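You operate a simulated robot arm through the tools that you are given. There is no shell and no other tool.

You are at the controls of a simulated robot arm. One attempt, no reset.

JOB
Strip the set in the holder and put its parts away.
Fine: end cap into drawer 1, drawer shut; each tube in the notch of its size (blue: blue comb, silver: grey comb); leave the rest. Set down upright: black end cap.

Only the result counts: the job must be done as asked and must still hold three seconds after the hand-in. Knocking over, shifting, dropping, spilling or breaking anything else fails it. Lids that push on must go on centred and level and be pressed home; caps that screw on are set level and turned clockwise until they are tight.

ROBOT AND FRAMES
A 7-joint arm with a three-finger gripper, fixed in place. Base frame: the origin is on the floor under the middle of its stand, x ahead of it, y to its left, z up; the work surface is at about z = 0.76. Units: m, degrees, N and s.
It reaches about 1.342 m from its shoulder. Its first joint turns from -166.0 to 166.0 degrees. Payload 2.69 kg.
The tool frame sits at the grasp point between the pads (the TCP): z along the fingers, y along the line on which they close. The tips reach 0.03 m beyond it. The gripper opens to 0.128 m; its body begins 0.117 m behind the TCP.
Orientation is told as [roll, pitch, yaw] about the base's x, y, z axes, in that order, counted from this pose: with the fingers straight down and closing along the base's y, the tool's x points along the base's -x, its y along +y and its z along -z.

CONTROLS
- The arm moves only by the tool play_rows. Its argument "rows" is a list of rows, each a list of 7 numbers: the closure in counts, from 0 (fully open) to 255 (shut), then the shift along the tool's x, y, z in m, then the turn, a rotation vector about the tool's x, y, z in degrees. In form: [[grip, dx, dy, dz, ax, ay, az], ...]. A call has 1 to 20 rows; each row shifts and turns the commanded pose from where the row before left it, along the tool's axes as they then stand. Each row takes 0.2 s and may step no farther than 0.05 m and 8.6 degrees from the row before; otherwise, or with a gripper value out of range, the whole call is refused. A pose out of reach is approached as far as the arm can. The call stops where the force on the tool passes 90 N (or 10 N more than at its start, if that is more) or the arm is blocked; 0.2 s more then pass. Each finger travels about 0.127 m/s and halts on what it meets, pressing with about 45 N; the grip force reading is that of the motor and also rises with nothing between the fingers. The clock runs only during rows and for 0.2 s after the last one: add rows that do not move to give the fingers time. The reply holds the time, the measured pose of the TCP, the force on the tool along the base axes, the opening and the grip force, in the units named above and with some noise, with the torque about the TCP (base axes, N m) and any sound that the robot's microphone picked up.
- Cameras (640 x 400 px; columns grow to the right, rows downward): "scene" is fixed at [0.4013, -0.6497, 1.4893]; the picture's right is [0.94, -0.34, 0.00], its down [-0.18, -0.51, -0.84] and it looks along [0.29, 0.79, -0.54] (base axes); focal length 319 px, centre (320, 200). "wrist" rides on the gripper at [0.058, 0.054, -0.131] in the tool frame; the picture's right is [-0.68, 0.74, 0.00], its down [-0.62, -0.57, -0.55] and it looks along [-0.40, -0.37, 0.84] (tool axes); focal length 234 px, centre (320, 200). There is no depth. A picture from a camera that has moved, and an enlarged one, comes with that camera's place and axes in the base frame and with its lens.
- grab_frame(camera): a new picture of that camera. It takes no simulated time.
- move_column(by): moves the trunk up (or, below 0, down) by that many m; the arm rides with it, the base frame stays. It gives what a move gives, with no picture.
- inspect(camera, box): a new picture of the part [left, top, right, bottom] of that camera's present view, enlarged. It takes no simulated time.
- finish_job(): hands the job in; it is judged then, once.

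Places have to be worked out from the pictures, the camera data and where the tool is seen. Open the gripper and draw the arm clear of the work before you hand the job in, unless the task says otherwise.

The tools are called after "Emit:" as a command line: name --pt "numbers of a row" for each row, then --argument value for the rest, lists and objects as JSON in quotes. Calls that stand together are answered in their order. play_rows: Moves the arm, as the interface text tells. Its arguments: {"type":"object","properties":{"rows":{"type":"array","items":{"type":"array","items":{"type":"number"}}}},"required":["rows"]} The other tools are called the same way: move_column (by) moves the trunk up or down; grab_frame (camera) takes a picture; inspect (camera, box) takes an enlarged picture of a part of a camera's view; finish_job () hands the job in.

At the start:

```text
clock: 0.0
ee_pos: [0.5808, 0.4445, 1.2291]
orientation: [0.0, 0.0, 0.0]
ft_force: [-0.4, -0.3, -0.3]
torque: [0.0, 0.0, 0.03]
opening: 0.1278
finger_force: 0.1
trunk travel left (down, up): [-0.15, 0.2]
```

scene: 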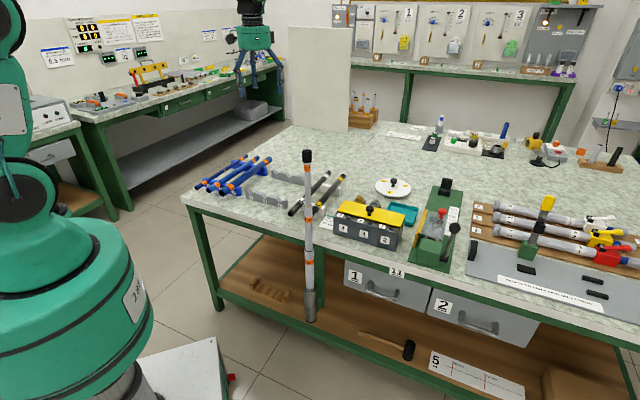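
wrist: 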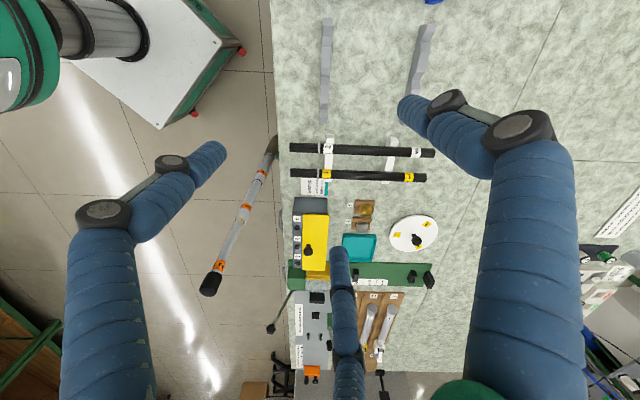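

I start by looking closer at the scene: the vertical set in the holder in front of the bench, the combs and drawers.

Emit:
inspect --camera "scene" --box '[240, 130, 400, 230]'

Emit:
inspect --camera "scene" --box '[240, 230, 400, 330]'

Emit:
inspect --camera "scene" --box '[180, 130, 340, 230]'

Emit:
inspect --camera "wrist" --box '[180, 120, 440, 300]'

Emit:
inspect --camera "scene" --box '[330, 170, 490, 270]'

```text
4.00 times, centred on (320, 180) of scene
camera zoom: at [0.4013, -0.6497, 1.4893], right [0.94, -0.34, 0.0], down [-0.18, -0.51, -0.84], along [0.29, 0.79, -0.54], focal length 1275 px, centre (320, 280)
```

zoom: 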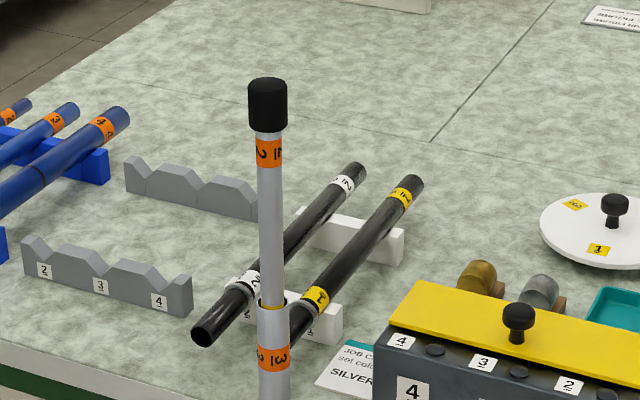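

```text
4.00 times, centred on (320, 280) of scene
camera zoom: at [0.4013, -0.6497, 1.4893], right [0.94, -0.34, 0.0], down [-0.18, -0.51, -0.84], along [0.29, 0.79, -0.54], focal length 1275 px, centre (320, -120)
```

zoom: 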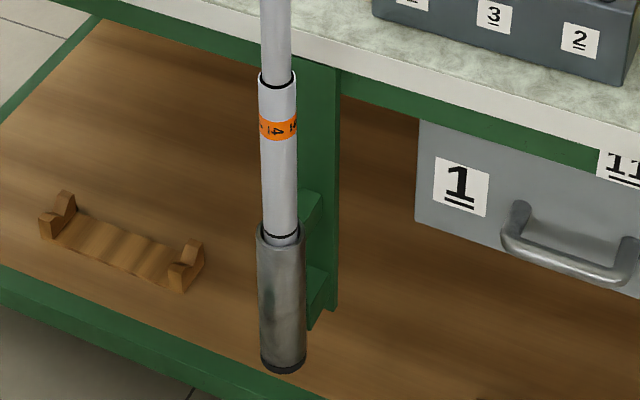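

```text
4.00 times, centred on (260, 180) of scene
camera zoom: at [0.4013, -0.6497, 1.4893], right [0.94, -0.34, 0.0], down [-0.18, -0.51, -0.84], along [0.29, 0.79, -0.54], focal length 1275 px, centre (560, 280)
```

zoom: 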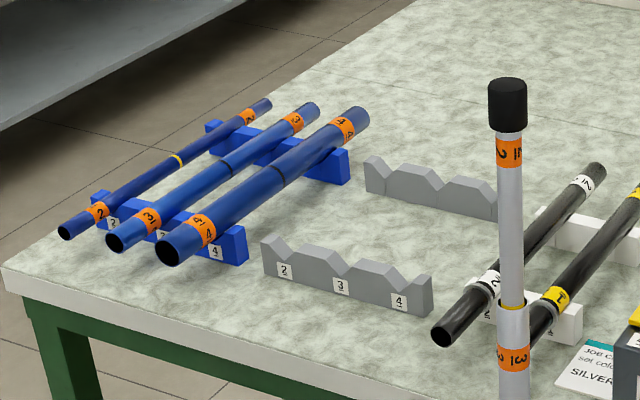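

```text
2.22 times, centred on (310, 210) of wrist
camera zoom: at [0.522, 0.4994, 1.3603], right [0.68, 0.74, 0.0], down [0.62, -0.57, 0.55], along [0.4, -0.37, -0.84], focal length 520 px, centre (342, 178)
```

zoom: 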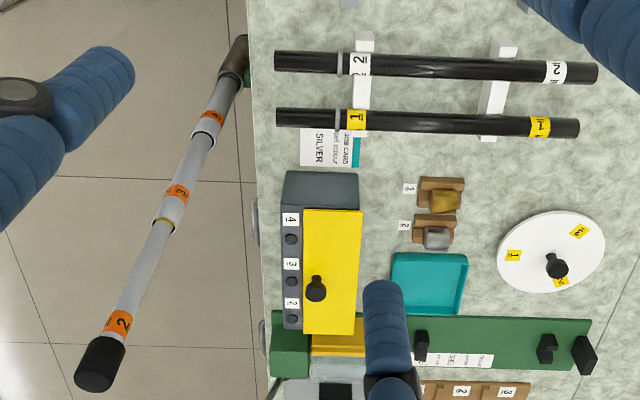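

```text
4.00 times, centred on (410, 220) of scene
camera zoom: at [0.4013, -0.6497, 1.4893], right [0.94, -0.34, 0.0], down [-0.18, -0.51, -0.84], along [0.29, 0.79, -0.54], focal length 1275 px, centre (-40, 120)
```

zoom: 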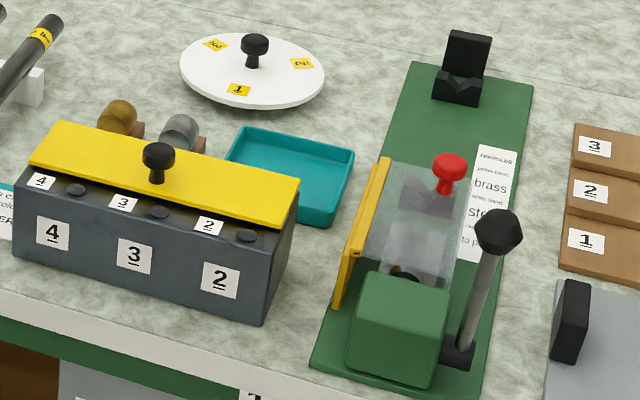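

Emit:
inspect --camera "scene" --box '[238, 165, 318, 215]'

Emit:
inspect --camera "scene" --box '[190, 20, 310, 95]'

Emit:
inspect --camera "scene" --box '[335, 240, 455, 315]'

Emit:
inspect --camera "scene" --box '[270, 140, 350, 190]'

```text
8.00 times, centred on (278, 190) of scene
camera zoom: at [0.4013, -0.6497, 1.4893], right [0.94, -0.34, 0.0], down [-0.18, -0.51, -0.84], along [0.29, 0.79, -0.54], focal length 2550 px, centre (656, 280)
```

zoom: 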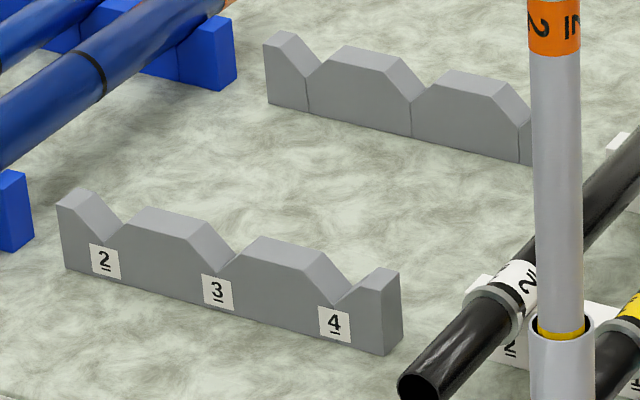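

```text
5.33 times, centred on (250, 58) of scene
camera zoom: at [0.4013, -0.6497, 1.4893], right [0.94, -0.34, 0.0], down [-0.18, -0.51, -0.84], along [0.29, 0.79, -0.54], focal length 1700 px, centre (693, 960)
```

zoom: 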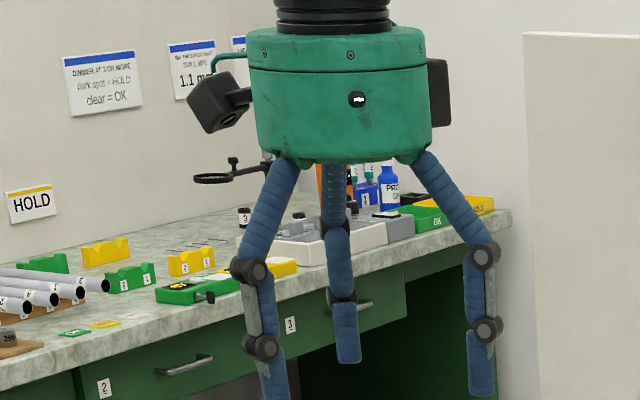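

```text
5.33 times, centred on (395, 278) of scene
camera zoom: at [0.4013, -0.6497, 1.4893], right [0.94, -0.34, 0.0], down [-0.18, -0.51, -0.84], along [0.29, 0.79, -0.54], focal length 1700 px, centre (-80, -213)
```

zoom: 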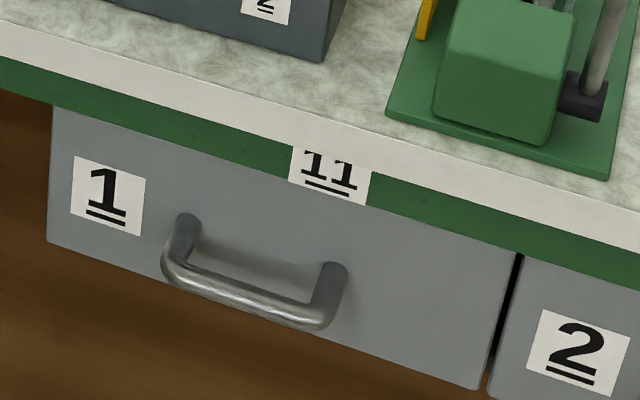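

```text
8.00 times, centred on (310, 165) of scene
camera zoom: at [0.4013, -0.6497, 1.4893], right [0.94, -0.34, 0.0], down [-0.18, -0.51, -0.84], along [0.29, 0.79, -0.54], focal length 2550 px, centre (400, 480)
```

zoom: 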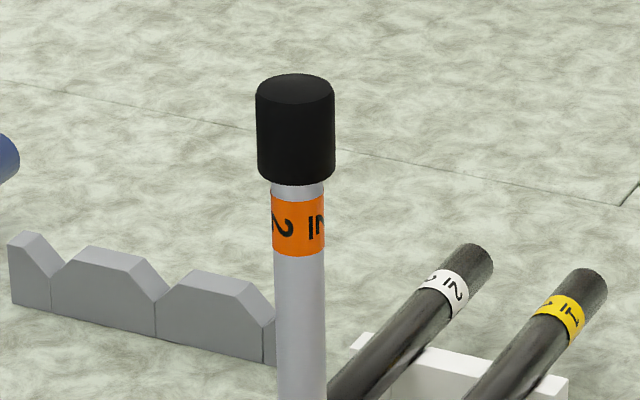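

The set stands at about (0.64, 0.13), cap top near z 1.12; the bench is turned about 45°. I half-close the gripper in free air to see how the three fingers move.

Emit:
play_rows --pt "140 0 0 0 0 0 0" --pt "140 0 0 0 0 0 0" --pt "140 0 0 0 0 0 0" --pt "140 0 0 0 0 0 0"

Emit:
grab_frame --camera "wrist"

Emit:
inspect --camera "scene" --box '[190, 20, 310, 95]'

```text
clock: 1.0
ee_pos: [0.5796, 0.445, 1.2293]
orientation: [0.0, 0.0, 0.0]
ft_force: [-0.1, 0.4, -0.3]
torque: [0.0, -0.01, 0.0]
opening: 0.0574
finger_force: 0.0
trunk travel left (down, up): [-0.15, 0.2]
```

```text
taken
camera wrist: at [0.5221, 0.4994, 1.3603], right [0.68, 0.74, 0.0], down [0.62, -0.57, 0.55], along [0.4, -0.37, -0.84], focal length 234 px, centre (320, 200)
```

wrist: 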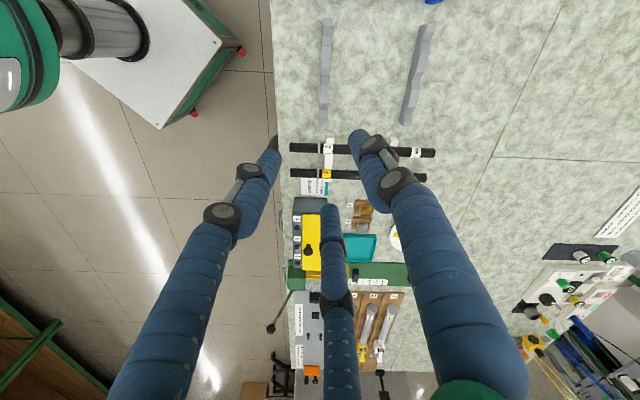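

```text
5.33 times, centred on (250, 58) of scene
camera zoom: at [0.4013, -0.6497, 1.4893], right [0.94, -0.34, 0.0], down [-0.18, -0.51, -0.84], along [0.29, 0.79, -0.54], focal length 1700 px, centre (693, 960)
```

zoom: 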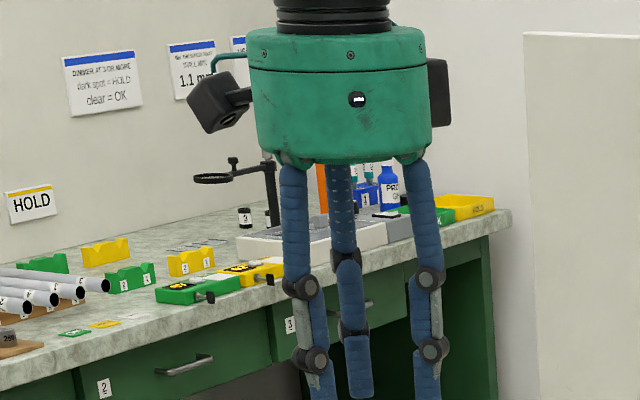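

The fingers close radially on the tool axis, and the wrist camera looks at the TCP. I move over to the right side, staying above the set, to get a view of drawer 1's handle.

Emit:
play_rows --pt "140 0.0055 -0.0455 0.002 0 0 0" --pt "140 0.0055 -0.0455 0.002 0 0 0" --pt "140 0.0055 -0.0455 0.002 0 0 0" --pt "140 0.0055 -0.0455 0.002 0 0 0" --pt "140 0.0055 -0.0455 0.002 0 0 0" --pt "140 0.0055 -0.0455 0.002 0 0 0" --pt "140 0.0055 -0.0455 0.002 0 0 0" --pt "140 0.0055 -0.0455 0.002 0 0 0" --pt "140 0.0055 -0.0455 0.002 0 0 0" --pt "140 0.0055 -0.0455 0.002 0 0 0" --pt "140 0.0055 -0.0455 0.002 0 0 0" --pt "140 0.0055 -0.0455 0.002 0 0 0" --pt "140 0.0055 -0.0455 0.002 0 0 0" --pt "140 0.0055 -0.0455 0.002 0 0 0" --pt "140 0 0 0 0 0 0"

Emit:
grab_frame --camera "wrist"

Emit:
grab_frame --camera "scene"

```text
clock: 4.2
ee_pos: [0.5028, -0.1928, 1.2014]
orientation: [0.0, -0.1, 0.0]
ft_force: [0.1, -0.8, 0.6]
torque: [0.05, 0.01, -0.01]
opening: 0.0575
finger_force: 0.0
trunk travel left (down, up): [-0.15, 0.2]
```

```text
taken
camera wrist: at [0.445, -0.1379, 1.3322], right [0.68, 0.74, 0.0], down [0.62, -0.57, 0.55], along [0.4, -0.37, -0.84], focal length 234 px, centre (320, 200)
```

wrist: 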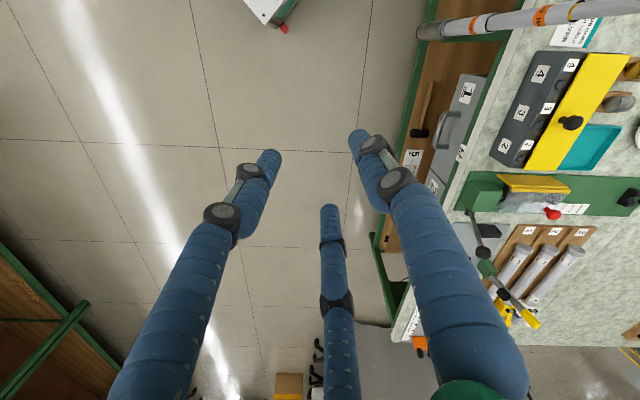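

```text
taken
```

scene: 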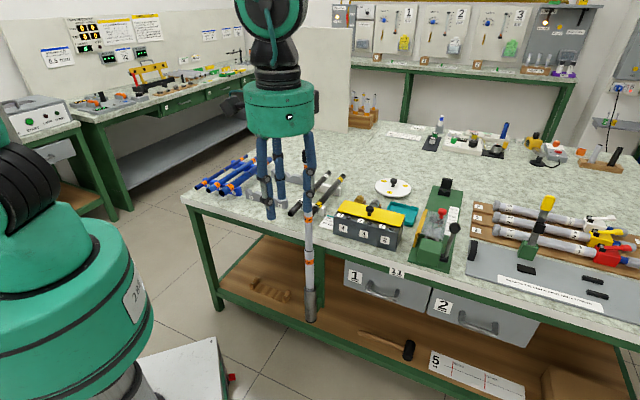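

The wrist view shows drawer 1's handle and the holder. I enlarge that area to triangulate them.

Emit:
inspect --camera "wrist" --box '[390, 60, 518, 140]'

Emit:
inspect --camera "wrist" --box '[400, 0, 600, 125]'

```text
5.00 times, centred on (454, 100) of wrist
camera zoom: at [0.445, -0.1379, 1.3322], right [0.68, 0.74, 0.0], down [0.62, -0.57, 0.55], along [0.4, -0.37, -0.84], focal length 1171 px, centre (-350, 700)
```

zoom: 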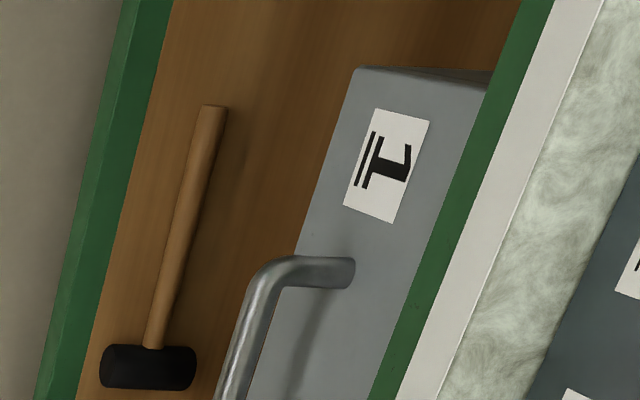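

```text
3.20 times, centred on (500, 62) of wrist
camera zoom: at [0.445, -0.1379, 1.3322], right [0.68, 0.74, 0.0], down [0.62, -0.57, 0.55], along [0.4, -0.37, -0.84], focal length 749 px, centre (-256, 640)
```

zoom: 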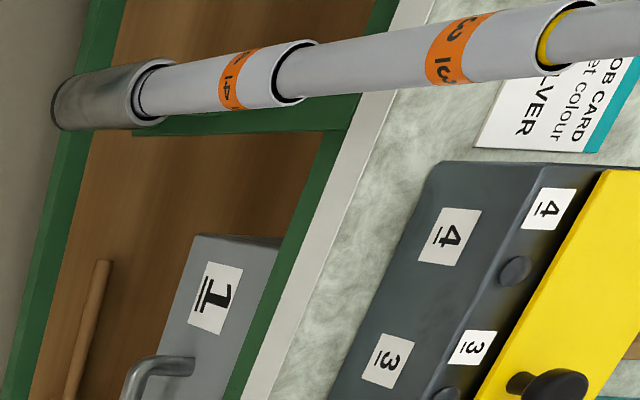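

Triangulated: handle bar of drawer 1 centre about (0.86, 0.0, 0.595), standing off about 45 mm along the bench normal. I turn the gripper −45° in yaw and tilt it toward the handle in free space.

Emit:
play_rows --pt "140 0 0 0 0 0 7.5" --pt "140 0 0 0 0 0 7.5" --pt "140 0 0 0 0 0 7.5" --pt "140 0 0 0 0 0 7.5" --pt "140 0 0 0 0 0 7.5" --pt "140 0 0 0 0 0 7.5" --pt "140 -0.025 0.0106 0.025 0 0 0" --pt "140 -0.025 0.0106 0.025 0 0 0" --pt "140 -0.025 0.0106 0.025 0 0 0" --pt "140 -0.025 0.0106 0.025 0 0 0" --pt "140 0 0 0 -7.8 0 0" --pt "140 0 0 0 -7.8 0 0" --pt "140 0 0 0 -7.8 0 0" --pt "140 0 0 0 -7.8 0 0" --pt "140 0 0 0 -7.8 0 0" --pt "140 0 0 0 0 0 0"

Emit:
grab_frame --camera "wrist"

Emit:
grab_frame --camera "scene"

```text
clock: 7.6
ee_pos: [0.6057, -0.233, 1.102]
orientation: [39.1, 0.0, -45.0]
ft_force: [-0.6, -0.3, -0.1]
torque: [0.03, 0.01, 0.0]
opening: 0.0576
finger_force: 0.0
trunk travel left (down, up): [-0.15, 0.2]
```

```text
taken
camera wrist: at [0.5343, -0.2199, 1.237], right [0.88, -0.07, 0.46], down [-0.12, -0.99, 0.07], along [0.46, -0.12, -0.88], focal length 234 px, centre (320, 200)
```

wrist: 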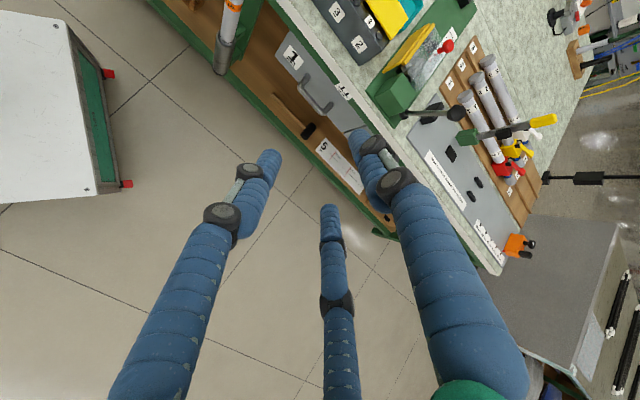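

```text
taken
```

scene: 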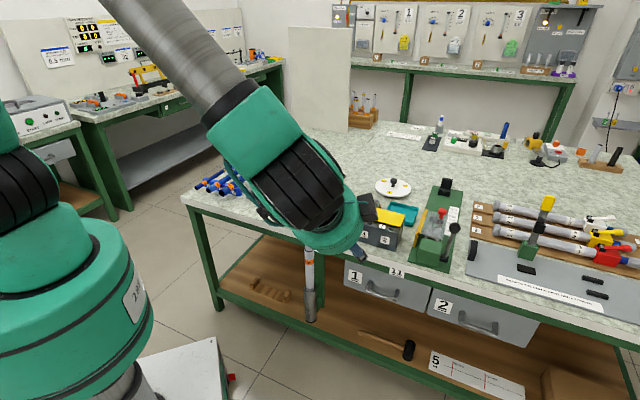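

Emit:
play_rows --pt "140 0 0 0 -7.8 0 0" --pt "140 0 0 0 -7.8 0 0" --pt "140 0 0 0 -7.8 0 0" --pt "140 0 0 0 -7.6 0 0" --pt "140 0 -0.0418 0.0152 0 0 0" --pt "140 0 -0.0418 0.0152 0 0 0" --pt "140 0 -0.0418 0.0152 0 0 0" --pt "140 0 -0.0418 0.0152 0 0 0" --pt "140 0 -0.0418 0.0152 0 0 0" --pt "140 0 -0.0418 0.0152 0 0 0" --pt "140 0 -0.0418 0.0152 0 0 0" --pt "140 0 -0.0418 0.0152 0 0 0" --pt "140 0 0 0 0 0 0"

Emit:
grab_frame --camera "wrist"

Emit:
grab_frame --camera "scene"

```text
clock: 10.4
ee_pos: [0.6039, -0.2328, 0.7444]
orientation: [70.0, 0.0, -45.1]
ft_force: [0.4, 0.9, -0.4]
torque: [0.02, -0.02, 0.0]
opening: 0.0575
finger_force: 0.1
trunk travel left (down, up): [-0.15, 0.2]
```

```text
taken
camera wrist: at [0.4889, -0.2652, 0.839], right [0.66, -0.3, 0.69], down [-0.07, -0.94, -0.34], along [0.75, 0.18, -0.63], focal length 234 px, centre (320, 200)
```

wrist: 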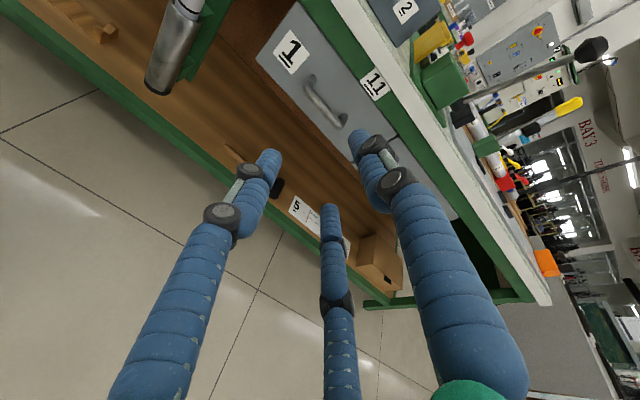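

```text
taken
```

scene: 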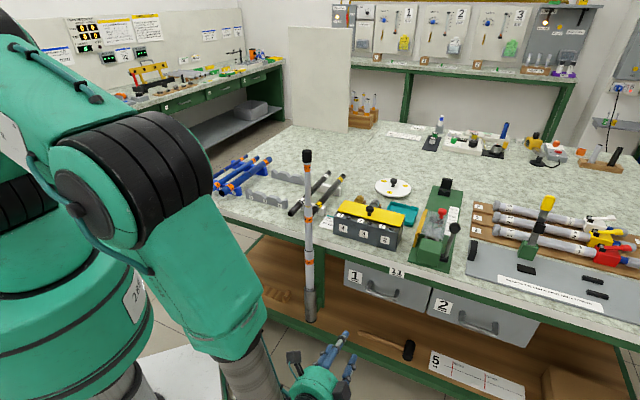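

The arm is posed well in front of the bench. I enlarge the handle and holder in this view.

Emit:
inspect --camera "wrist" --box '[250, 60, 378, 140]'

Emit:
inspect --camera "wrist" --box '[100, 0, 260, 100]'

```text
5.00 times, centred on (314, 100) of wrist
camera zoom: at [0.4889, -0.2652, 0.839], right [0.66, -0.3, 0.69], down [-0.07, -0.94, -0.34], along [0.75, 0.18, -0.63], focal length 1171 px, centre (350, 700)
```

zoom: 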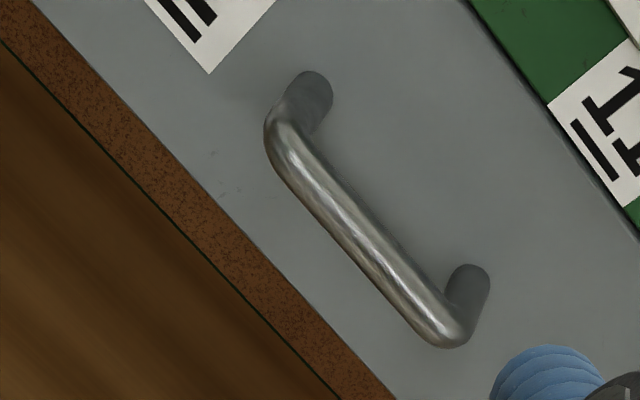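

```text
4.00 times, centred on (180, 50) of wrist
camera zoom: at [0.4889, -0.2652, 0.839], right [0.66, -0.3, 0.69], down [-0.07, -0.94, -0.34], along [0.75, 0.18, -0.63], focal length 937 px, centre (880, 800)
```

zoom: 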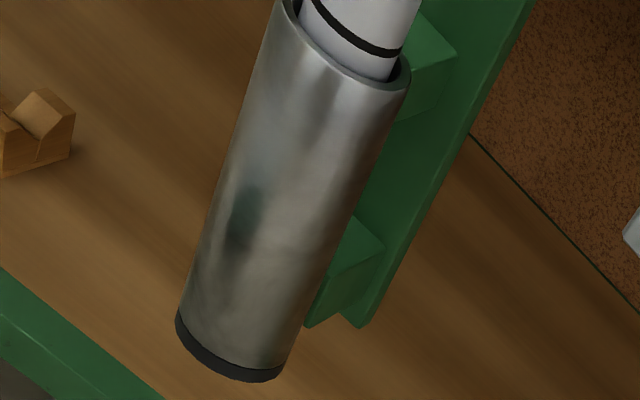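

Handle refined to about (0.848, −0.012, 0.615). I advance to 12 cm short of it and look again.

Emit:
play_rows --pt "140 -0.0031 -0.0017 0.0467 0 0 0" --pt "140 -0.0031 -0.0017 0.0467 0 0 0" --pt "140 -0.0031 -0.0017 0.0467 0 0 0" --pt "140 -0.0031 -0.0017 0.0467 0 0 0" --pt "140 -0.0031 -0.0017 0.0467 0 0 0" --pt "140 0 0 0 0 0 0"

Emit:
grab_frame --camera "wrist"

Emit:
grab_frame --camera "scene"

```text
clock: 11.8
ee_pos: [0.7691, -0.0881, 0.6559]
orientation: [70.1, 0.0, -45.0]
ft_force: [0.1, 0.4, 0.1]
torque: [-0.01, -0.01, -0.02]
opening: 0.0576
finger_force: 0.0
trunk travel left (down, up): [-0.15, 0.2]
```

```text
taken
camera wrist: at [0.6542, -0.1203, 0.7516], right [0.66, -0.3, 0.69], down [-0.07, -0.94, -0.34], along [0.75, 0.18, -0.64], focal length 234 px, centre (320, 200)
```

wrist: 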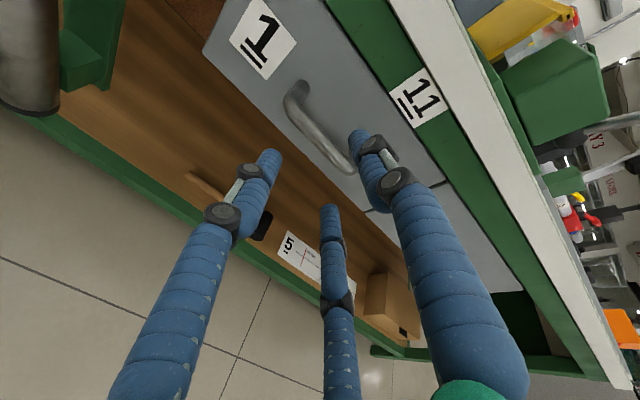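

```text
taken
```

scene: 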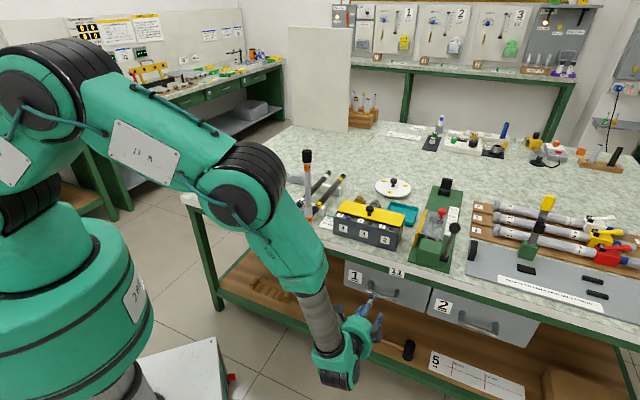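

Emit:
inspect --camera "wrist" --box '[256, 70, 384, 150]'

```text
5.00 times, centred on (320, 110) of wrist
camera zoom: at [0.6542, -0.1203, 0.7516], right [0.66, -0.3, 0.69], down [-0.07, -0.94, -0.34], along [0.75, 0.18, -0.64], focal length 1171 px, centre (320, 650)
```

zoom: 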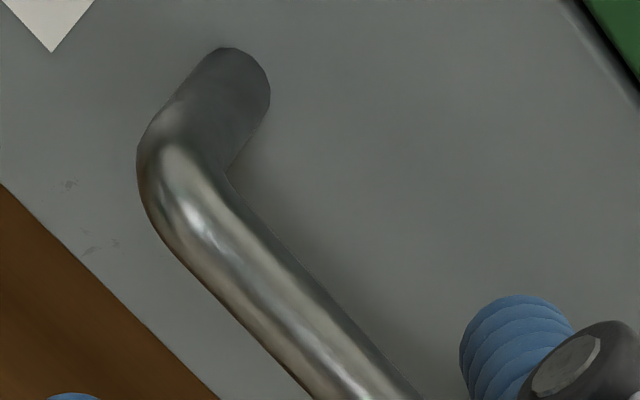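

The bar is about 0.11 m ahead of the TCP and nearly on the tool axis. I open a bit more, shift 5 mm down, and advance onto the handle, then look before closing.

Emit:
play_rows --pt "85 0 -0.005 0 0 0 0" --pt "85 0 0 0 0 0 0" --pt "85 0 0 0.025 0 0 0" --pt "85 0 0 0.025 0 0 0" --pt "85 0 0 0.02 0 0 0" --pt "85 0 0 0.01 0 0 0" --pt "85 0 0 0.01 0 0 0" --pt "85 0 0 0 0 0 0"

Emit:
grab_frame --camera "wrist"

Emit:
inspect --camera "scene" --box '[320, 240, 440, 315]'

```text
clock: 13.6
ee_pos: [0.8261, -0.0325, 0.6231]
orientation: [70.1, -0.1, -45.0]
ft_force: [-0.4, -0.2, -0.4]
torque: [-0.01, 0.01, 0.01]
opening: 0.0855
finger_force: 0.0
trunk travel left (down, up): [-0.15, 0.2]
```

```text
taken
camera wrist: at [0.7112, -0.0636, 0.7178], right [0.66, -0.3, 0.69], down [-0.07, -0.94, -0.34], along [0.75, 0.18, -0.63], focal length 234 px, centre (320, 200)
```

wrist: 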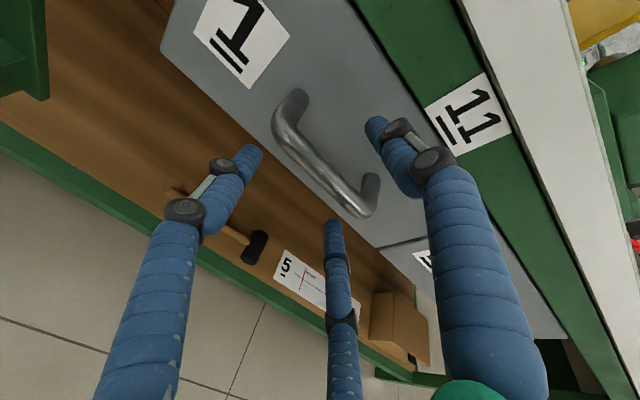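

```text
5.33 times, centred on (380, 278) of scene
camera zoom: at [0.4013, -0.6497, 1.4893], right [0.94, -0.34, 0.0], down [-0.18, -0.51, -0.84], along [0.29, 0.79, -0.54], focal length 1700 px, centre (0, -213)
```

zoom: 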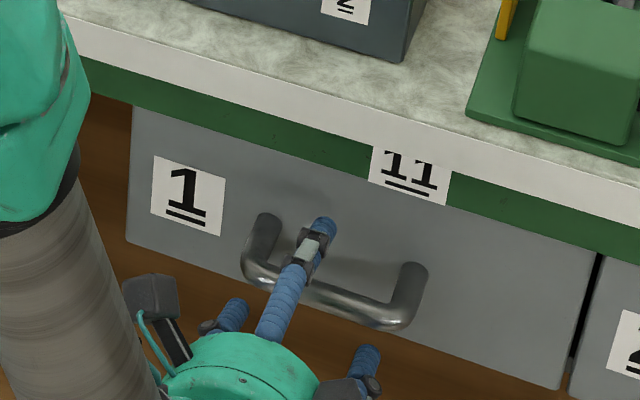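

The bar lies between the fingers, about 3 cm past the TCP. I advance 22 mm more and close on it.

Emit:
play_rows --pt "85 0 0 0.011 0 0 0" --pt "85 0 0 0.011 0 0 0" --pt "140 0 0 0 0 0 0" --pt "200 0 0 0 0 0 0" --pt "255 0 0 0 0 0 0" --pt "255 0 0 0 0 0 0" --pt "255 0 0 0 0 0 0"

Emit:
grab_frame --camera "wrist"

Emit:
inspect --camera "scene" --box '[320, 240, 440, 315]'

```text
clock: 15.2
ee_pos: [0.837, -0.0171, 0.6117]
orientation: [69.7, 0.3, -44.9]
ft_force: [-23.9, 2.2, -31.7]
torque: [-0.56, -0.18, 0.18]
opening: 0.027
finger_force: 45.4
trunk travel left (down, up): [-0.15, 0.2]
```

```text
taken
camera wrist: at [0.723, -0.0482, 0.707], right [0.66, -0.3, 0.69], down [-0.07, -0.94, -0.34], along [0.75, 0.18, -0.64], focal length 234 px, centre (320, 200)
```

wrist: 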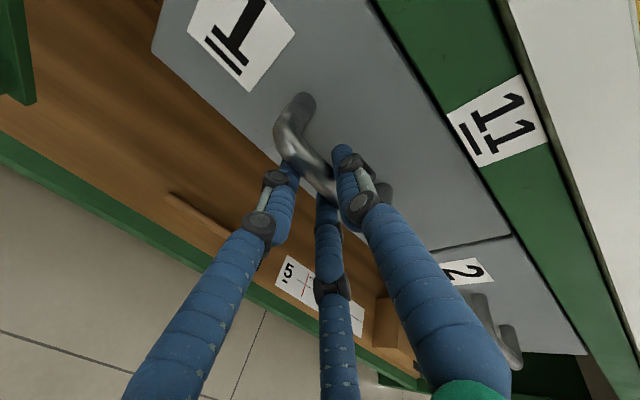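

```text
5.33 times, centred on (380, 278) of scene
camera zoom: at [0.4013, -0.6497, 1.4893], right [0.94, -0.34, 0.0], down [-0.18, -0.51, -0.84], along [0.29, 0.79, -0.54], focal length 1700 px, centre (0, -213)
```

zoom: 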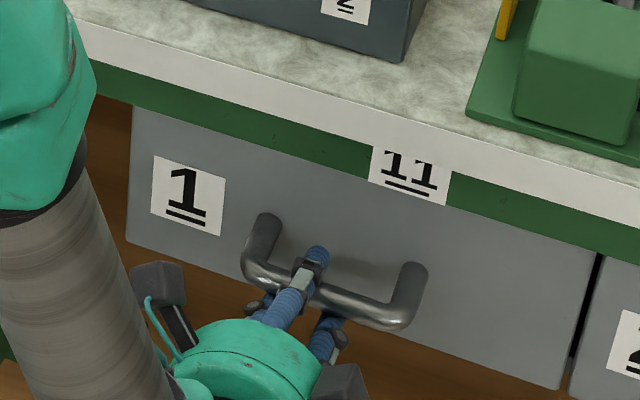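

Gripped on the bar (45 N). I ease the side load slightly, then pull straight out along the bench normal in small steps.

Emit:
play_rows --pt "255 0 -0.004 0 0 0 0" --pt "255 0 0 0 0 0 0" --pt "255 0 -0.0034 -0.0094 0 0 0" --pt "255 0 -0.0034 -0.0094 0 0 0" --pt "255 0 -0.0068 -0.0188 0 0 0" --pt "255 0 -0.0068 -0.0188 0 0 0" --pt "255 0 0 0 0 0 0"

Emit:
grab_frame --camera "wrist"

```text
clock: 16.8
ee_pos: [0.7982, -0.0611, 0.6115]
orientation: [70.1, -0.1, -44.9]
ft_force: [-29.6, 27.2, 4.3]
torque: [0.24, 0.03, 0.72]
opening: 0.0273
finger_force: 45.1
trunk travel left (down, up): [-0.15, 0.2]
```

```text
taken
camera wrist: at [0.682, -0.0929, 0.7059], right [0.66, -0.3, 0.69], down [-0.06, -0.94, -0.34], along [0.75, 0.18, -0.63], focal length 234 px, centre (320, 200)
```

wrist: 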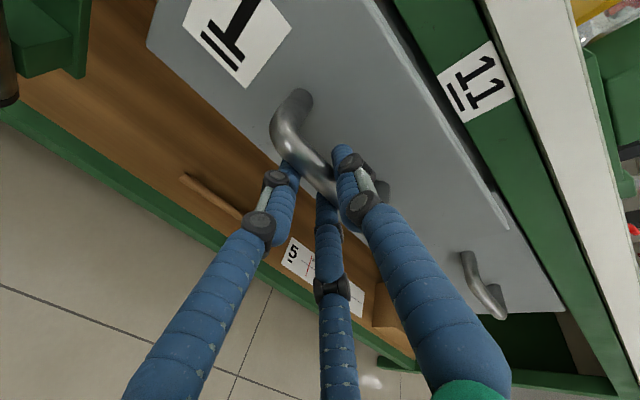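

The drawer is sliding out; there is a 40 N side load toward −e1, so I ease sideways 2 mm and continue pulling with a slight correction.

Emit:
play_rows --pt "255 0.002 0 0 0 0 0" --pt "255 0.0005 -0.0068 -0.0188 0 0 0" --pt "255 0.0005 -0.0068 -0.0188 0 0 0" --pt "255 0 0 0 0 0 0"

```text
clock: 17.8
ee_pos: [0.7696, -0.089, 0.6122]
orientation: [70.0, 0.0, -45.1]
ft_force: [1.2, -4.7, -10.5]
torque: [-0.04, 0.06, -0.6]
opening: 0.0273
finger_force: 45.5
trunk travel left (down, up): [-0.15, 0.2]
```

Emit:
play_rows --pt "255 0.0002 -0.0068 -0.0188 0 0 0" --pt "255 0.0002 -0.0068 -0.0188 0 0 0" --pt "255 0.0002 -0.0068 -0.0188 0 0 0" --pt "255 0.0002 -0.0068 -0.0188 0 0 0" --pt "255 0 0 0 0 0 0"

Emit:
grab_frame --camera "wrist"

Emit:
grab_frame --camera "scene"

```text
clock: 19.0
ee_pos: [0.712, -0.1461, 0.6113]
orientation: [70.0, -0.1, -44.9]
ft_force: [16.1, -19.5, -12.9]
torque: [-0.04, 0.1, -0.43]
opening: 0.0268
finger_force: 44.8
trunk travel left (down, up): [-0.15, 0.2]
```

```text
taken
camera wrist: at [0.5972, -0.1775, 0.7061], right [0.66, -0.3, 0.69], down [-0.07, -0.94, -0.34], along [0.75, 0.18, -0.63], focal length 234 px, centre (320, 200)
```

wrist: 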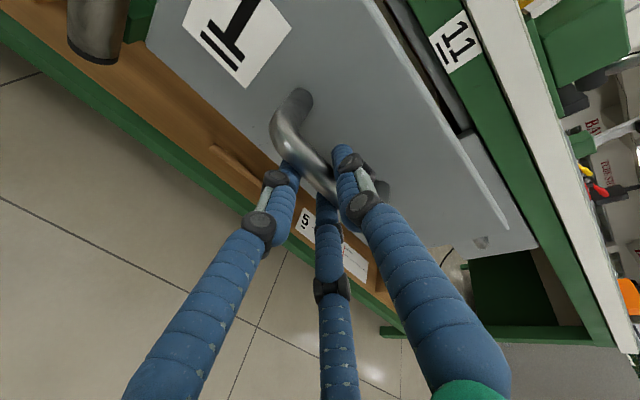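

```text
taken
```

scene: 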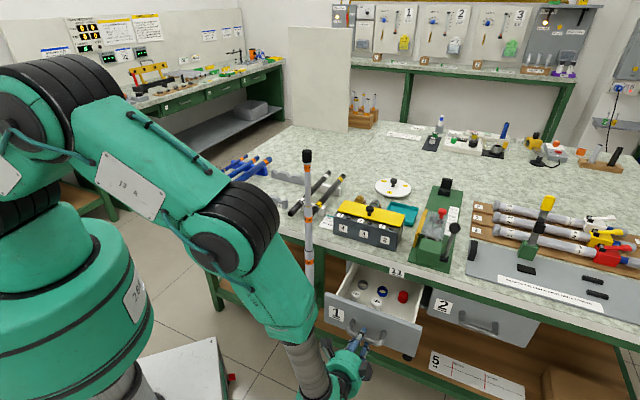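

The drawer is open about 18 cm and contains several small items. I look inside.

Emit:
inspect --camera "scene" --box '[320, 250, 440, 325]'

```text
5.33 times, centred on (380, 288) of scene
camera zoom: at [0.4013, -0.6497, 1.4893], right [0.94, -0.34, 0.0], down [-0.18, -0.51, -0.84], along [0.29, 0.79, -0.54], focal length 1700 px, centre (0, -267)
```

zoom: 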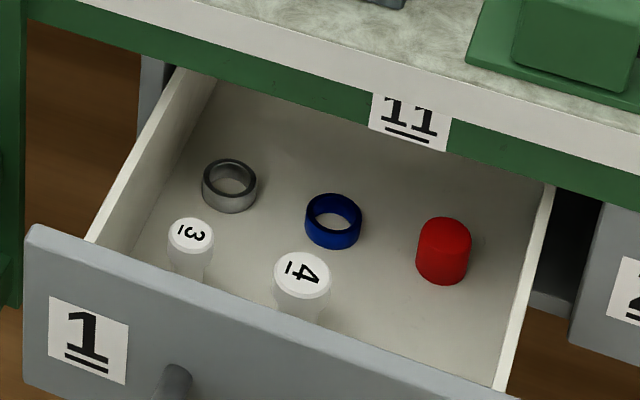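

The drawer holds stoppers 3 and 4, a grey ring, a blue ring and a red cap on a grid, with one free slot in front of the red cap. I pull about 4 cm more to have room for the gripper.

Emit:
play_rows --pt "255 -0.001 0 0 0 0 0" --pt "255 0 -0.0045 -0.0125 0 0 0" --pt "255 0 -0.0045 -0.0125 0 0 0" --pt "255 0 -0.0045 -0.0125 0 0 0" --pt "255 0 0 0 0 0 0"

Emit:
inspect --camera "scene" --box '[320, 250, 440, 325]'

```text
clock: 20.2
ee_pos: [0.6842, -0.1747, 0.6115]
orientation: [69.9, -0.1, -45.0]
ft_force: [19.6, -23.1, -5.2]
torque: [0.03, 0.12, -0.05]
opening: 0.0269
finger_force: 44.4
trunk travel left (down, up): [-0.15, 0.2]
```

```text
5.33 times, centred on (380, 288) of scene
camera zoom: at [0.4013, -0.6497, 1.4893], right [0.94, -0.34, 0.0], down [-0.18, -0.51, -0.84], along [0.29, 0.79, -0.54], focal length 1700 px, centre (0, -267)
```

zoom: 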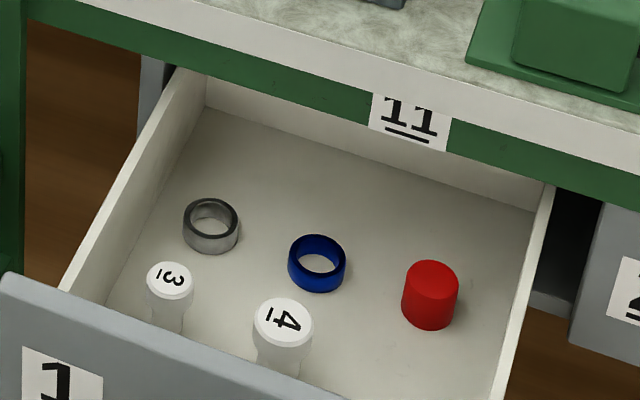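

The drawer is now well open with the free slot in front of the red cap. I release the handle and back straight off.

Emit:
play_rows --pt "85 0 0 0 0 0 0" --pt "85 0 0 0 0 0 0" --pt "85 0 0 0 0 0 0" --pt "85 0 0 0 0 0 0" --pt "85 0 0 -0.02 0 0 0" --pt "85 0 0 -0.03 0 0 0" --pt "85 0 0 -0.04 0 0 0" --pt "85 0 0 -0.04 0 0 0" --pt "85 0 0 0 0 0 0"

Emit:
grab_frame --camera "wrist"

Emit:
grab_frame --camera "scene"

```text
clock: 22.2
ee_pos: [0.5971, -0.2566, 0.655]
orientation: [70.0, 0.0, -45.0]
ft_force: [0.4, 0.0, 0.2]
torque: [0.02, 0.04, 0.02]
opening: 0.0854
finger_force: 0.0
trunk travel left (down, up): [-0.15, 0.2]
```

```text
taken
camera wrist: at [0.4825, -0.2883, 0.7511], right [0.66, -0.3, 0.69], down [-0.07, -0.94, -0.34], along [0.75, 0.18, -0.63], focal length 234 px, centre (320, 200)
```

wrist: 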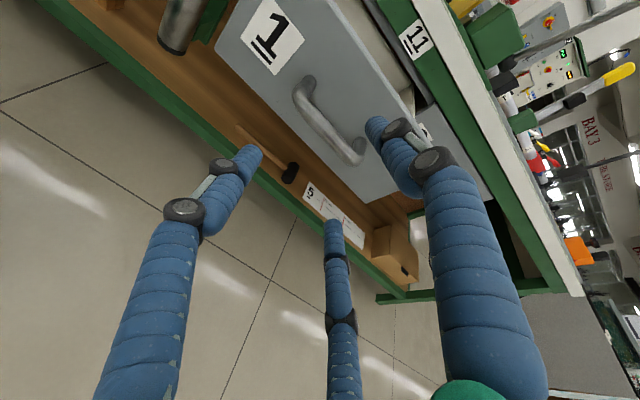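

```text
taken
```

scene: 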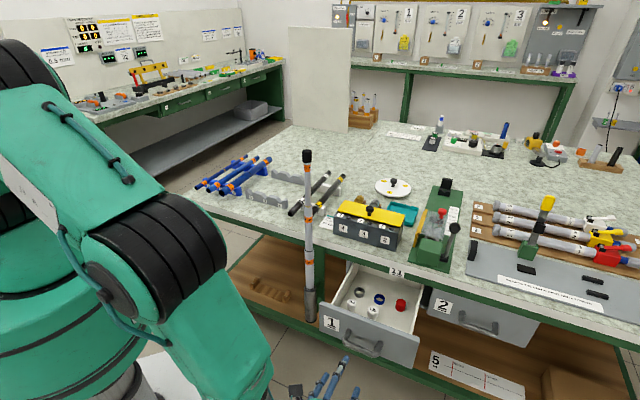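

Drawer stays open. I raise the arm vertically and bring the gripper back to pointing straight down.

Emit:
play_rows --pt "85 0 0.0465 -0.0169 0 0 0" --pt "85 0 0.0465 -0.0169 0 0 0" --pt "85 0 0.0465 -0.0169 0 0 0" --pt "85 0 0.0465 -0.0169 0 0 0" --pt "85 0 0.0465 -0.0169 0 0 0" --pt "85 0 0.0465 -0.0169 0 0 0" --pt "85 0 0.0465 -0.0169 0 0 0" --pt "85 0 0.0465 -0.0169 0 0 0" --pt "85 0 0.0465 -0.0169 0 0 0" --pt "85 0 0.0465 -0.0169 0 0 0" --pt "85 0 0.0465 -0.0169 0 0 0" --pt "85 0 0.0465 -0.0169 0 0 0"

Emit:
play_rows --pt "85 0 0 0 7.8 0 0" --pt "85 0 0 0 7.8 0 0" --pt "85 0 0 0 7.8 0 0" --pt "85 0 0 0 7.8 0 0" --pt "85 0 0 0 7.8 0 0" --pt "85 0 0 0 7.8 0 0" --pt "85 0 0 0 7.8 0 0" --pt "85 0 0 0 7.8 0 0" --pt "85 0 0 0 7.6 0 0" --pt "85 0 0 0 0 0 0"

Emit:
grab_frame --camera "wrist"

Emit:
grab_frame --camera "scene"

```text
clock: 24.8
ee_pos: [0.5966, -0.2566, 1.2491]
orientation: [70.1, 0.1, -44.9]
ft_force: [0.6, -0.3, -0.3]
torque: [0.02, 0.0, 0.03]
opening: 0.0853
finger_force: 0.1
trunk travel left (down, up): [-0.15, 0.2]
```

```text
clock: 27.0
ee_pos: [0.5977, -0.2581, 1.2491]
orientation: [0.0, 0.0, -45.0]
ft_force: [0.7, 0.8, -0.5]
torque: [-0.03, 0.04, 0.01]
opening: 0.0853
finger_force: 0.1
trunk travel left (down, up): [-0.15, 0.2]
```

```text
taken
camera wrist: at [0.5943, -0.1773, 1.3796], right [1.0, 0.04, 0.0], down [0.04, -0.83, 0.55], along [0.02, -0.55, -0.84], focal length 234 px, centre (320, 200)
```

wrist: 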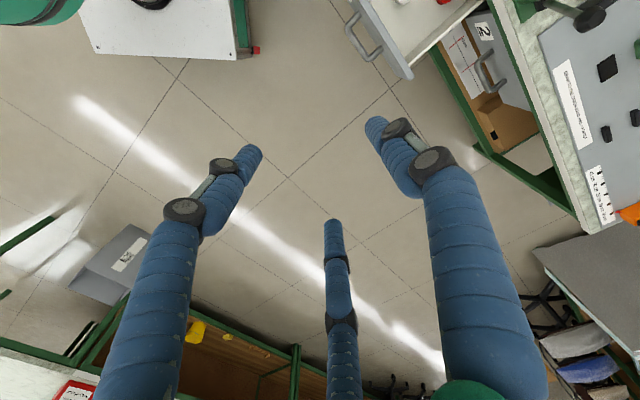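

```text
taken
```

scene: 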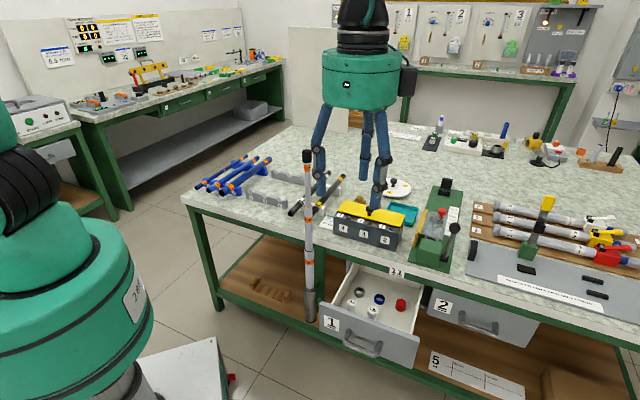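

Now I move over the set (TCP tips well above the cap) to align on the cap with the wrist camera.

Emit:
play_rows --pt "85 0.0275 0.0353 0 0 0 0" --pt "85 0.0275 0.0353 0 0 0 0" --pt "85 0.0275 0.0353 0 0 0 0" --pt "85 0.0275 0.0353 0 0 0 0" --pt "85 0.0275 0.0353 0 0 0 0" --pt "85 0.0275 0.0353 0 0 0 0" --pt "85 0.0275 0.0353 0 0 0 0" --pt "85 0.0275 0.0353 0 0 0 0" --pt "85 0.0275 0.0353 0 0 0 0" --pt "85 0 0 0 0 0 0"

Emit:
grab_frame --camera "wrist"

Emit:
grab_frame --camera "scene"

```text
clock: 29.2
ee_pos: [0.6458, 0.1429, 1.2504]
orientation: [0.0, 0.0, -45.0]
ft_force: [0.2, 1.1, 0.6]
torque: [-0.06, 0.02, 0.01]
opening: 0.0855
finger_force: 0.0
trunk travel left (down, up): [-0.15, 0.2]
```

```text
taken
camera wrist: at [0.6431, 0.2229, 1.3812], right [1.0, 0.04, 0.0], down [0.04, -0.83, 0.55], along [0.02, -0.55, -0.84], focal length 234 px, centre (320, 200)
```

wrist: 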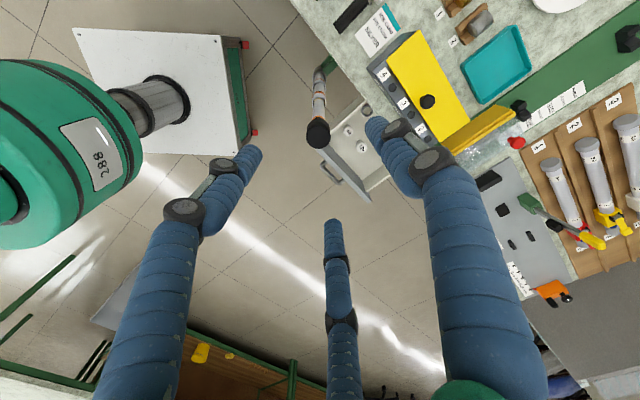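

```text
taken
```

scene: 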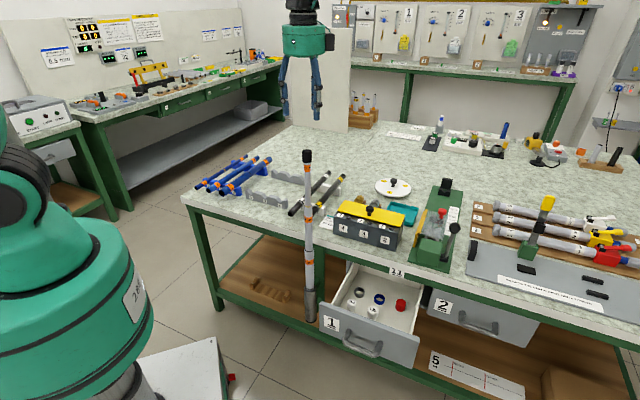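

Emit:
inspect --camera "wrist" --box '[280, 55, 376, 155]'

```text
4.00 times, centred on (328, 105) of wrist
camera zoom: at [0.6431, 0.2229, 1.3812], right [1.0, 0.04, 0.0], down [0.04, -0.83, 0.55], along [0.02, -0.55, -0.84], focal length 937 px, centre (288, 580)
```

zoom: 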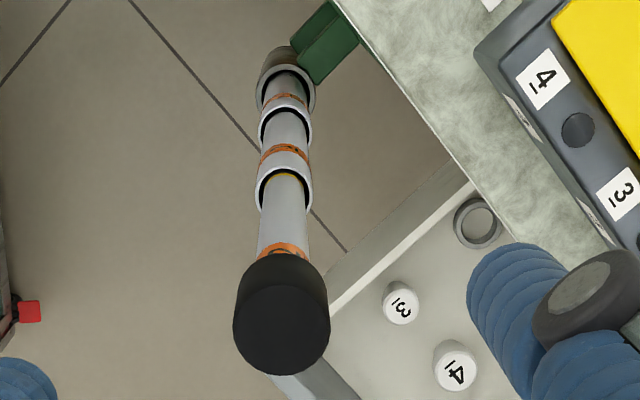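

Cap top appears at about (318, 137) in the wrist view, nearly under the tool axis. I descend 5 cm for a second bearing to fix its position and height.

Emit:
play_rows --pt "40 0 0 0.025 0 0 0" --pt "40 0 0 0.025 0 0 0" --pt "40 0 0 0 0 0 0"

Emit:
inspect --camera "wrist" --box '[272, 80, 368, 180]'

Emit:
inspect --camera "scene" --box '[260, 90, 356, 190]'

```text
clock: 30.0
ee_pos: [0.6471, 0.1426, 1.2]
orientation: [-0.1, 0.0, -45.0]
ft_force: [1.3, 0.0, 0.7]
torque: [0.02, 0.04, 0.01]
opening: 0.1076
finger_force: 0.0
trunk travel left (down, up): [-0.15, 0.2]
```

```text
4.00 times, centred on (320, 130) of wrist
camera zoom: at [0.6431, 0.2219, 1.3316], right [1.0, 0.04, 0.0], down [0.04, -0.84, 0.55], along [0.02, -0.55, -0.84], focal length 937 px, centre (320, 480)
```

zoom: 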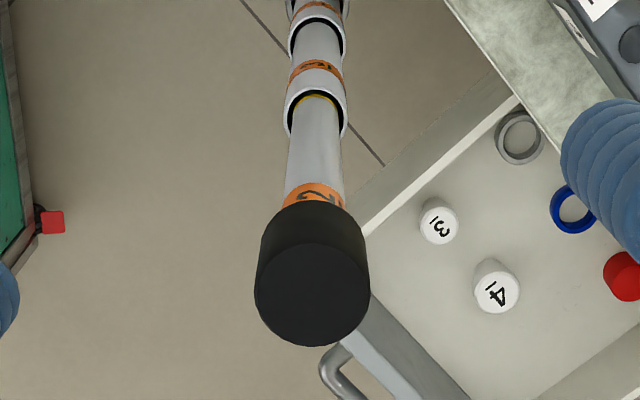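

```text
4.00 times, centred on (308, 140) of scene
camera zoom: at [0.4013, -0.6497, 1.4893], right [0.94, -0.34, 0.0], down [-0.18, -0.51, -0.84], along [0.29, 0.79, -0.54], focal length 1275 px, centre (368, 440)
```

zoom: 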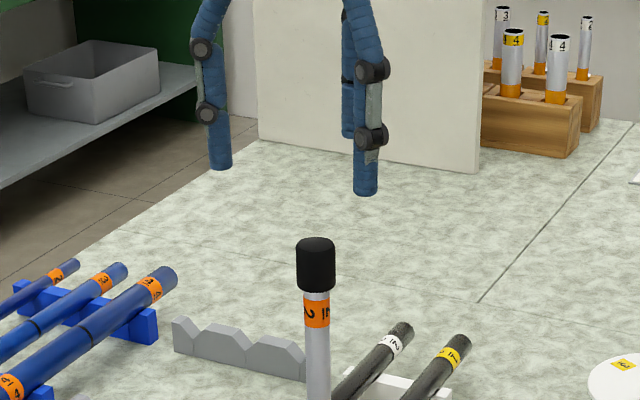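

Two bearings give the cap top at (0.645, 0.138, 1.121), diameter about 27 mm, height about 36 mm. I centre on it, descend so the tips end just above the cap's lower rim, and check before closing.

Emit:
play_rows --pt "85 -0.0022 -0.0039 0 0 0 0" --pt "85 0 0 0.02 0 0 0" --pt "85 0 0 0.02 0 0 0" --pt "85 0 0 0.02 0 0 0" --pt "85 0 0 0.0205 0 0 0" --pt "85 0 0 0 0 0 0"

Emit:
grab_frame --camera "wrist"

Emit:
inspect --camera "scene" --box '[268, 115, 348, 165]'

```text
clock: 31.4
ee_pos: [0.6442, 0.1362, 1.1206]
orientation: [0.0, 0.0, -45.0]
ft_force: [0.4, -0.2, 0.5]
torque: [-0.02, 0.02, 0.02]
opening: 0.0853
finger_force: 0.1
trunk travel left (down, up): [-0.15, 0.2]
```

```text
taken
camera wrist: at [0.6413, 0.2177, 1.2496], right [1.0, 0.04, 0.0], down [0.04, -0.84, 0.55], along [0.02, -0.55, -0.84], focal length 234 px, centre (320, 200)
```

wrist: 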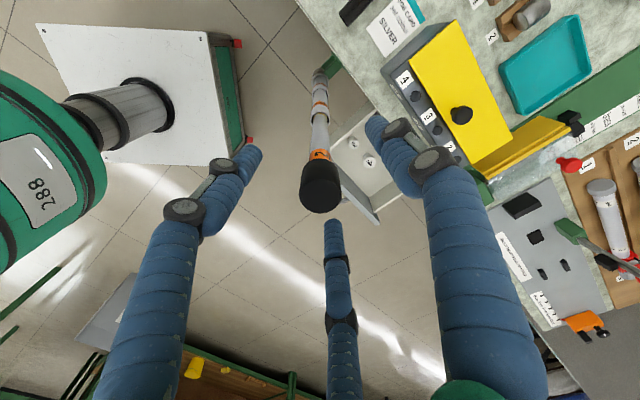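

```text
8.00 times, centred on (308, 140) of scene
camera zoom: at [0.4013, -0.6497, 1.4893], right [0.94, -0.34, 0.0], down [-0.18, -0.51, -0.84], along [0.29, 0.79, -0.54], focal length 2550 px, centre (416, 680)
```

zoom: 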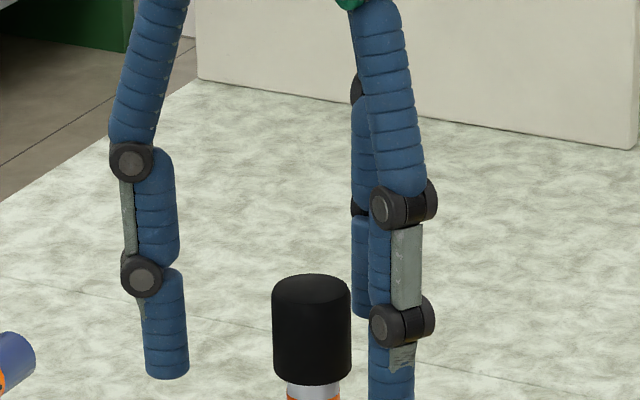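

Emit:
inspect --camera "wrist" --box '[272, 140, 368, 240]'

```text
4.00 times, centred on (320, 190) of wrist
camera zoom: at [0.6413, 0.2177, 1.2496], right [1.0, 0.04, 0.0], down [0.04, -0.84, 0.55], along [0.02, -0.55, -0.84], focal length 937 px, centre (320, 240)
```

zoom: 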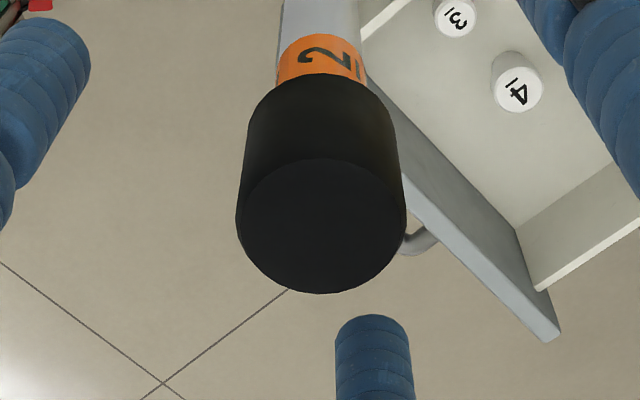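

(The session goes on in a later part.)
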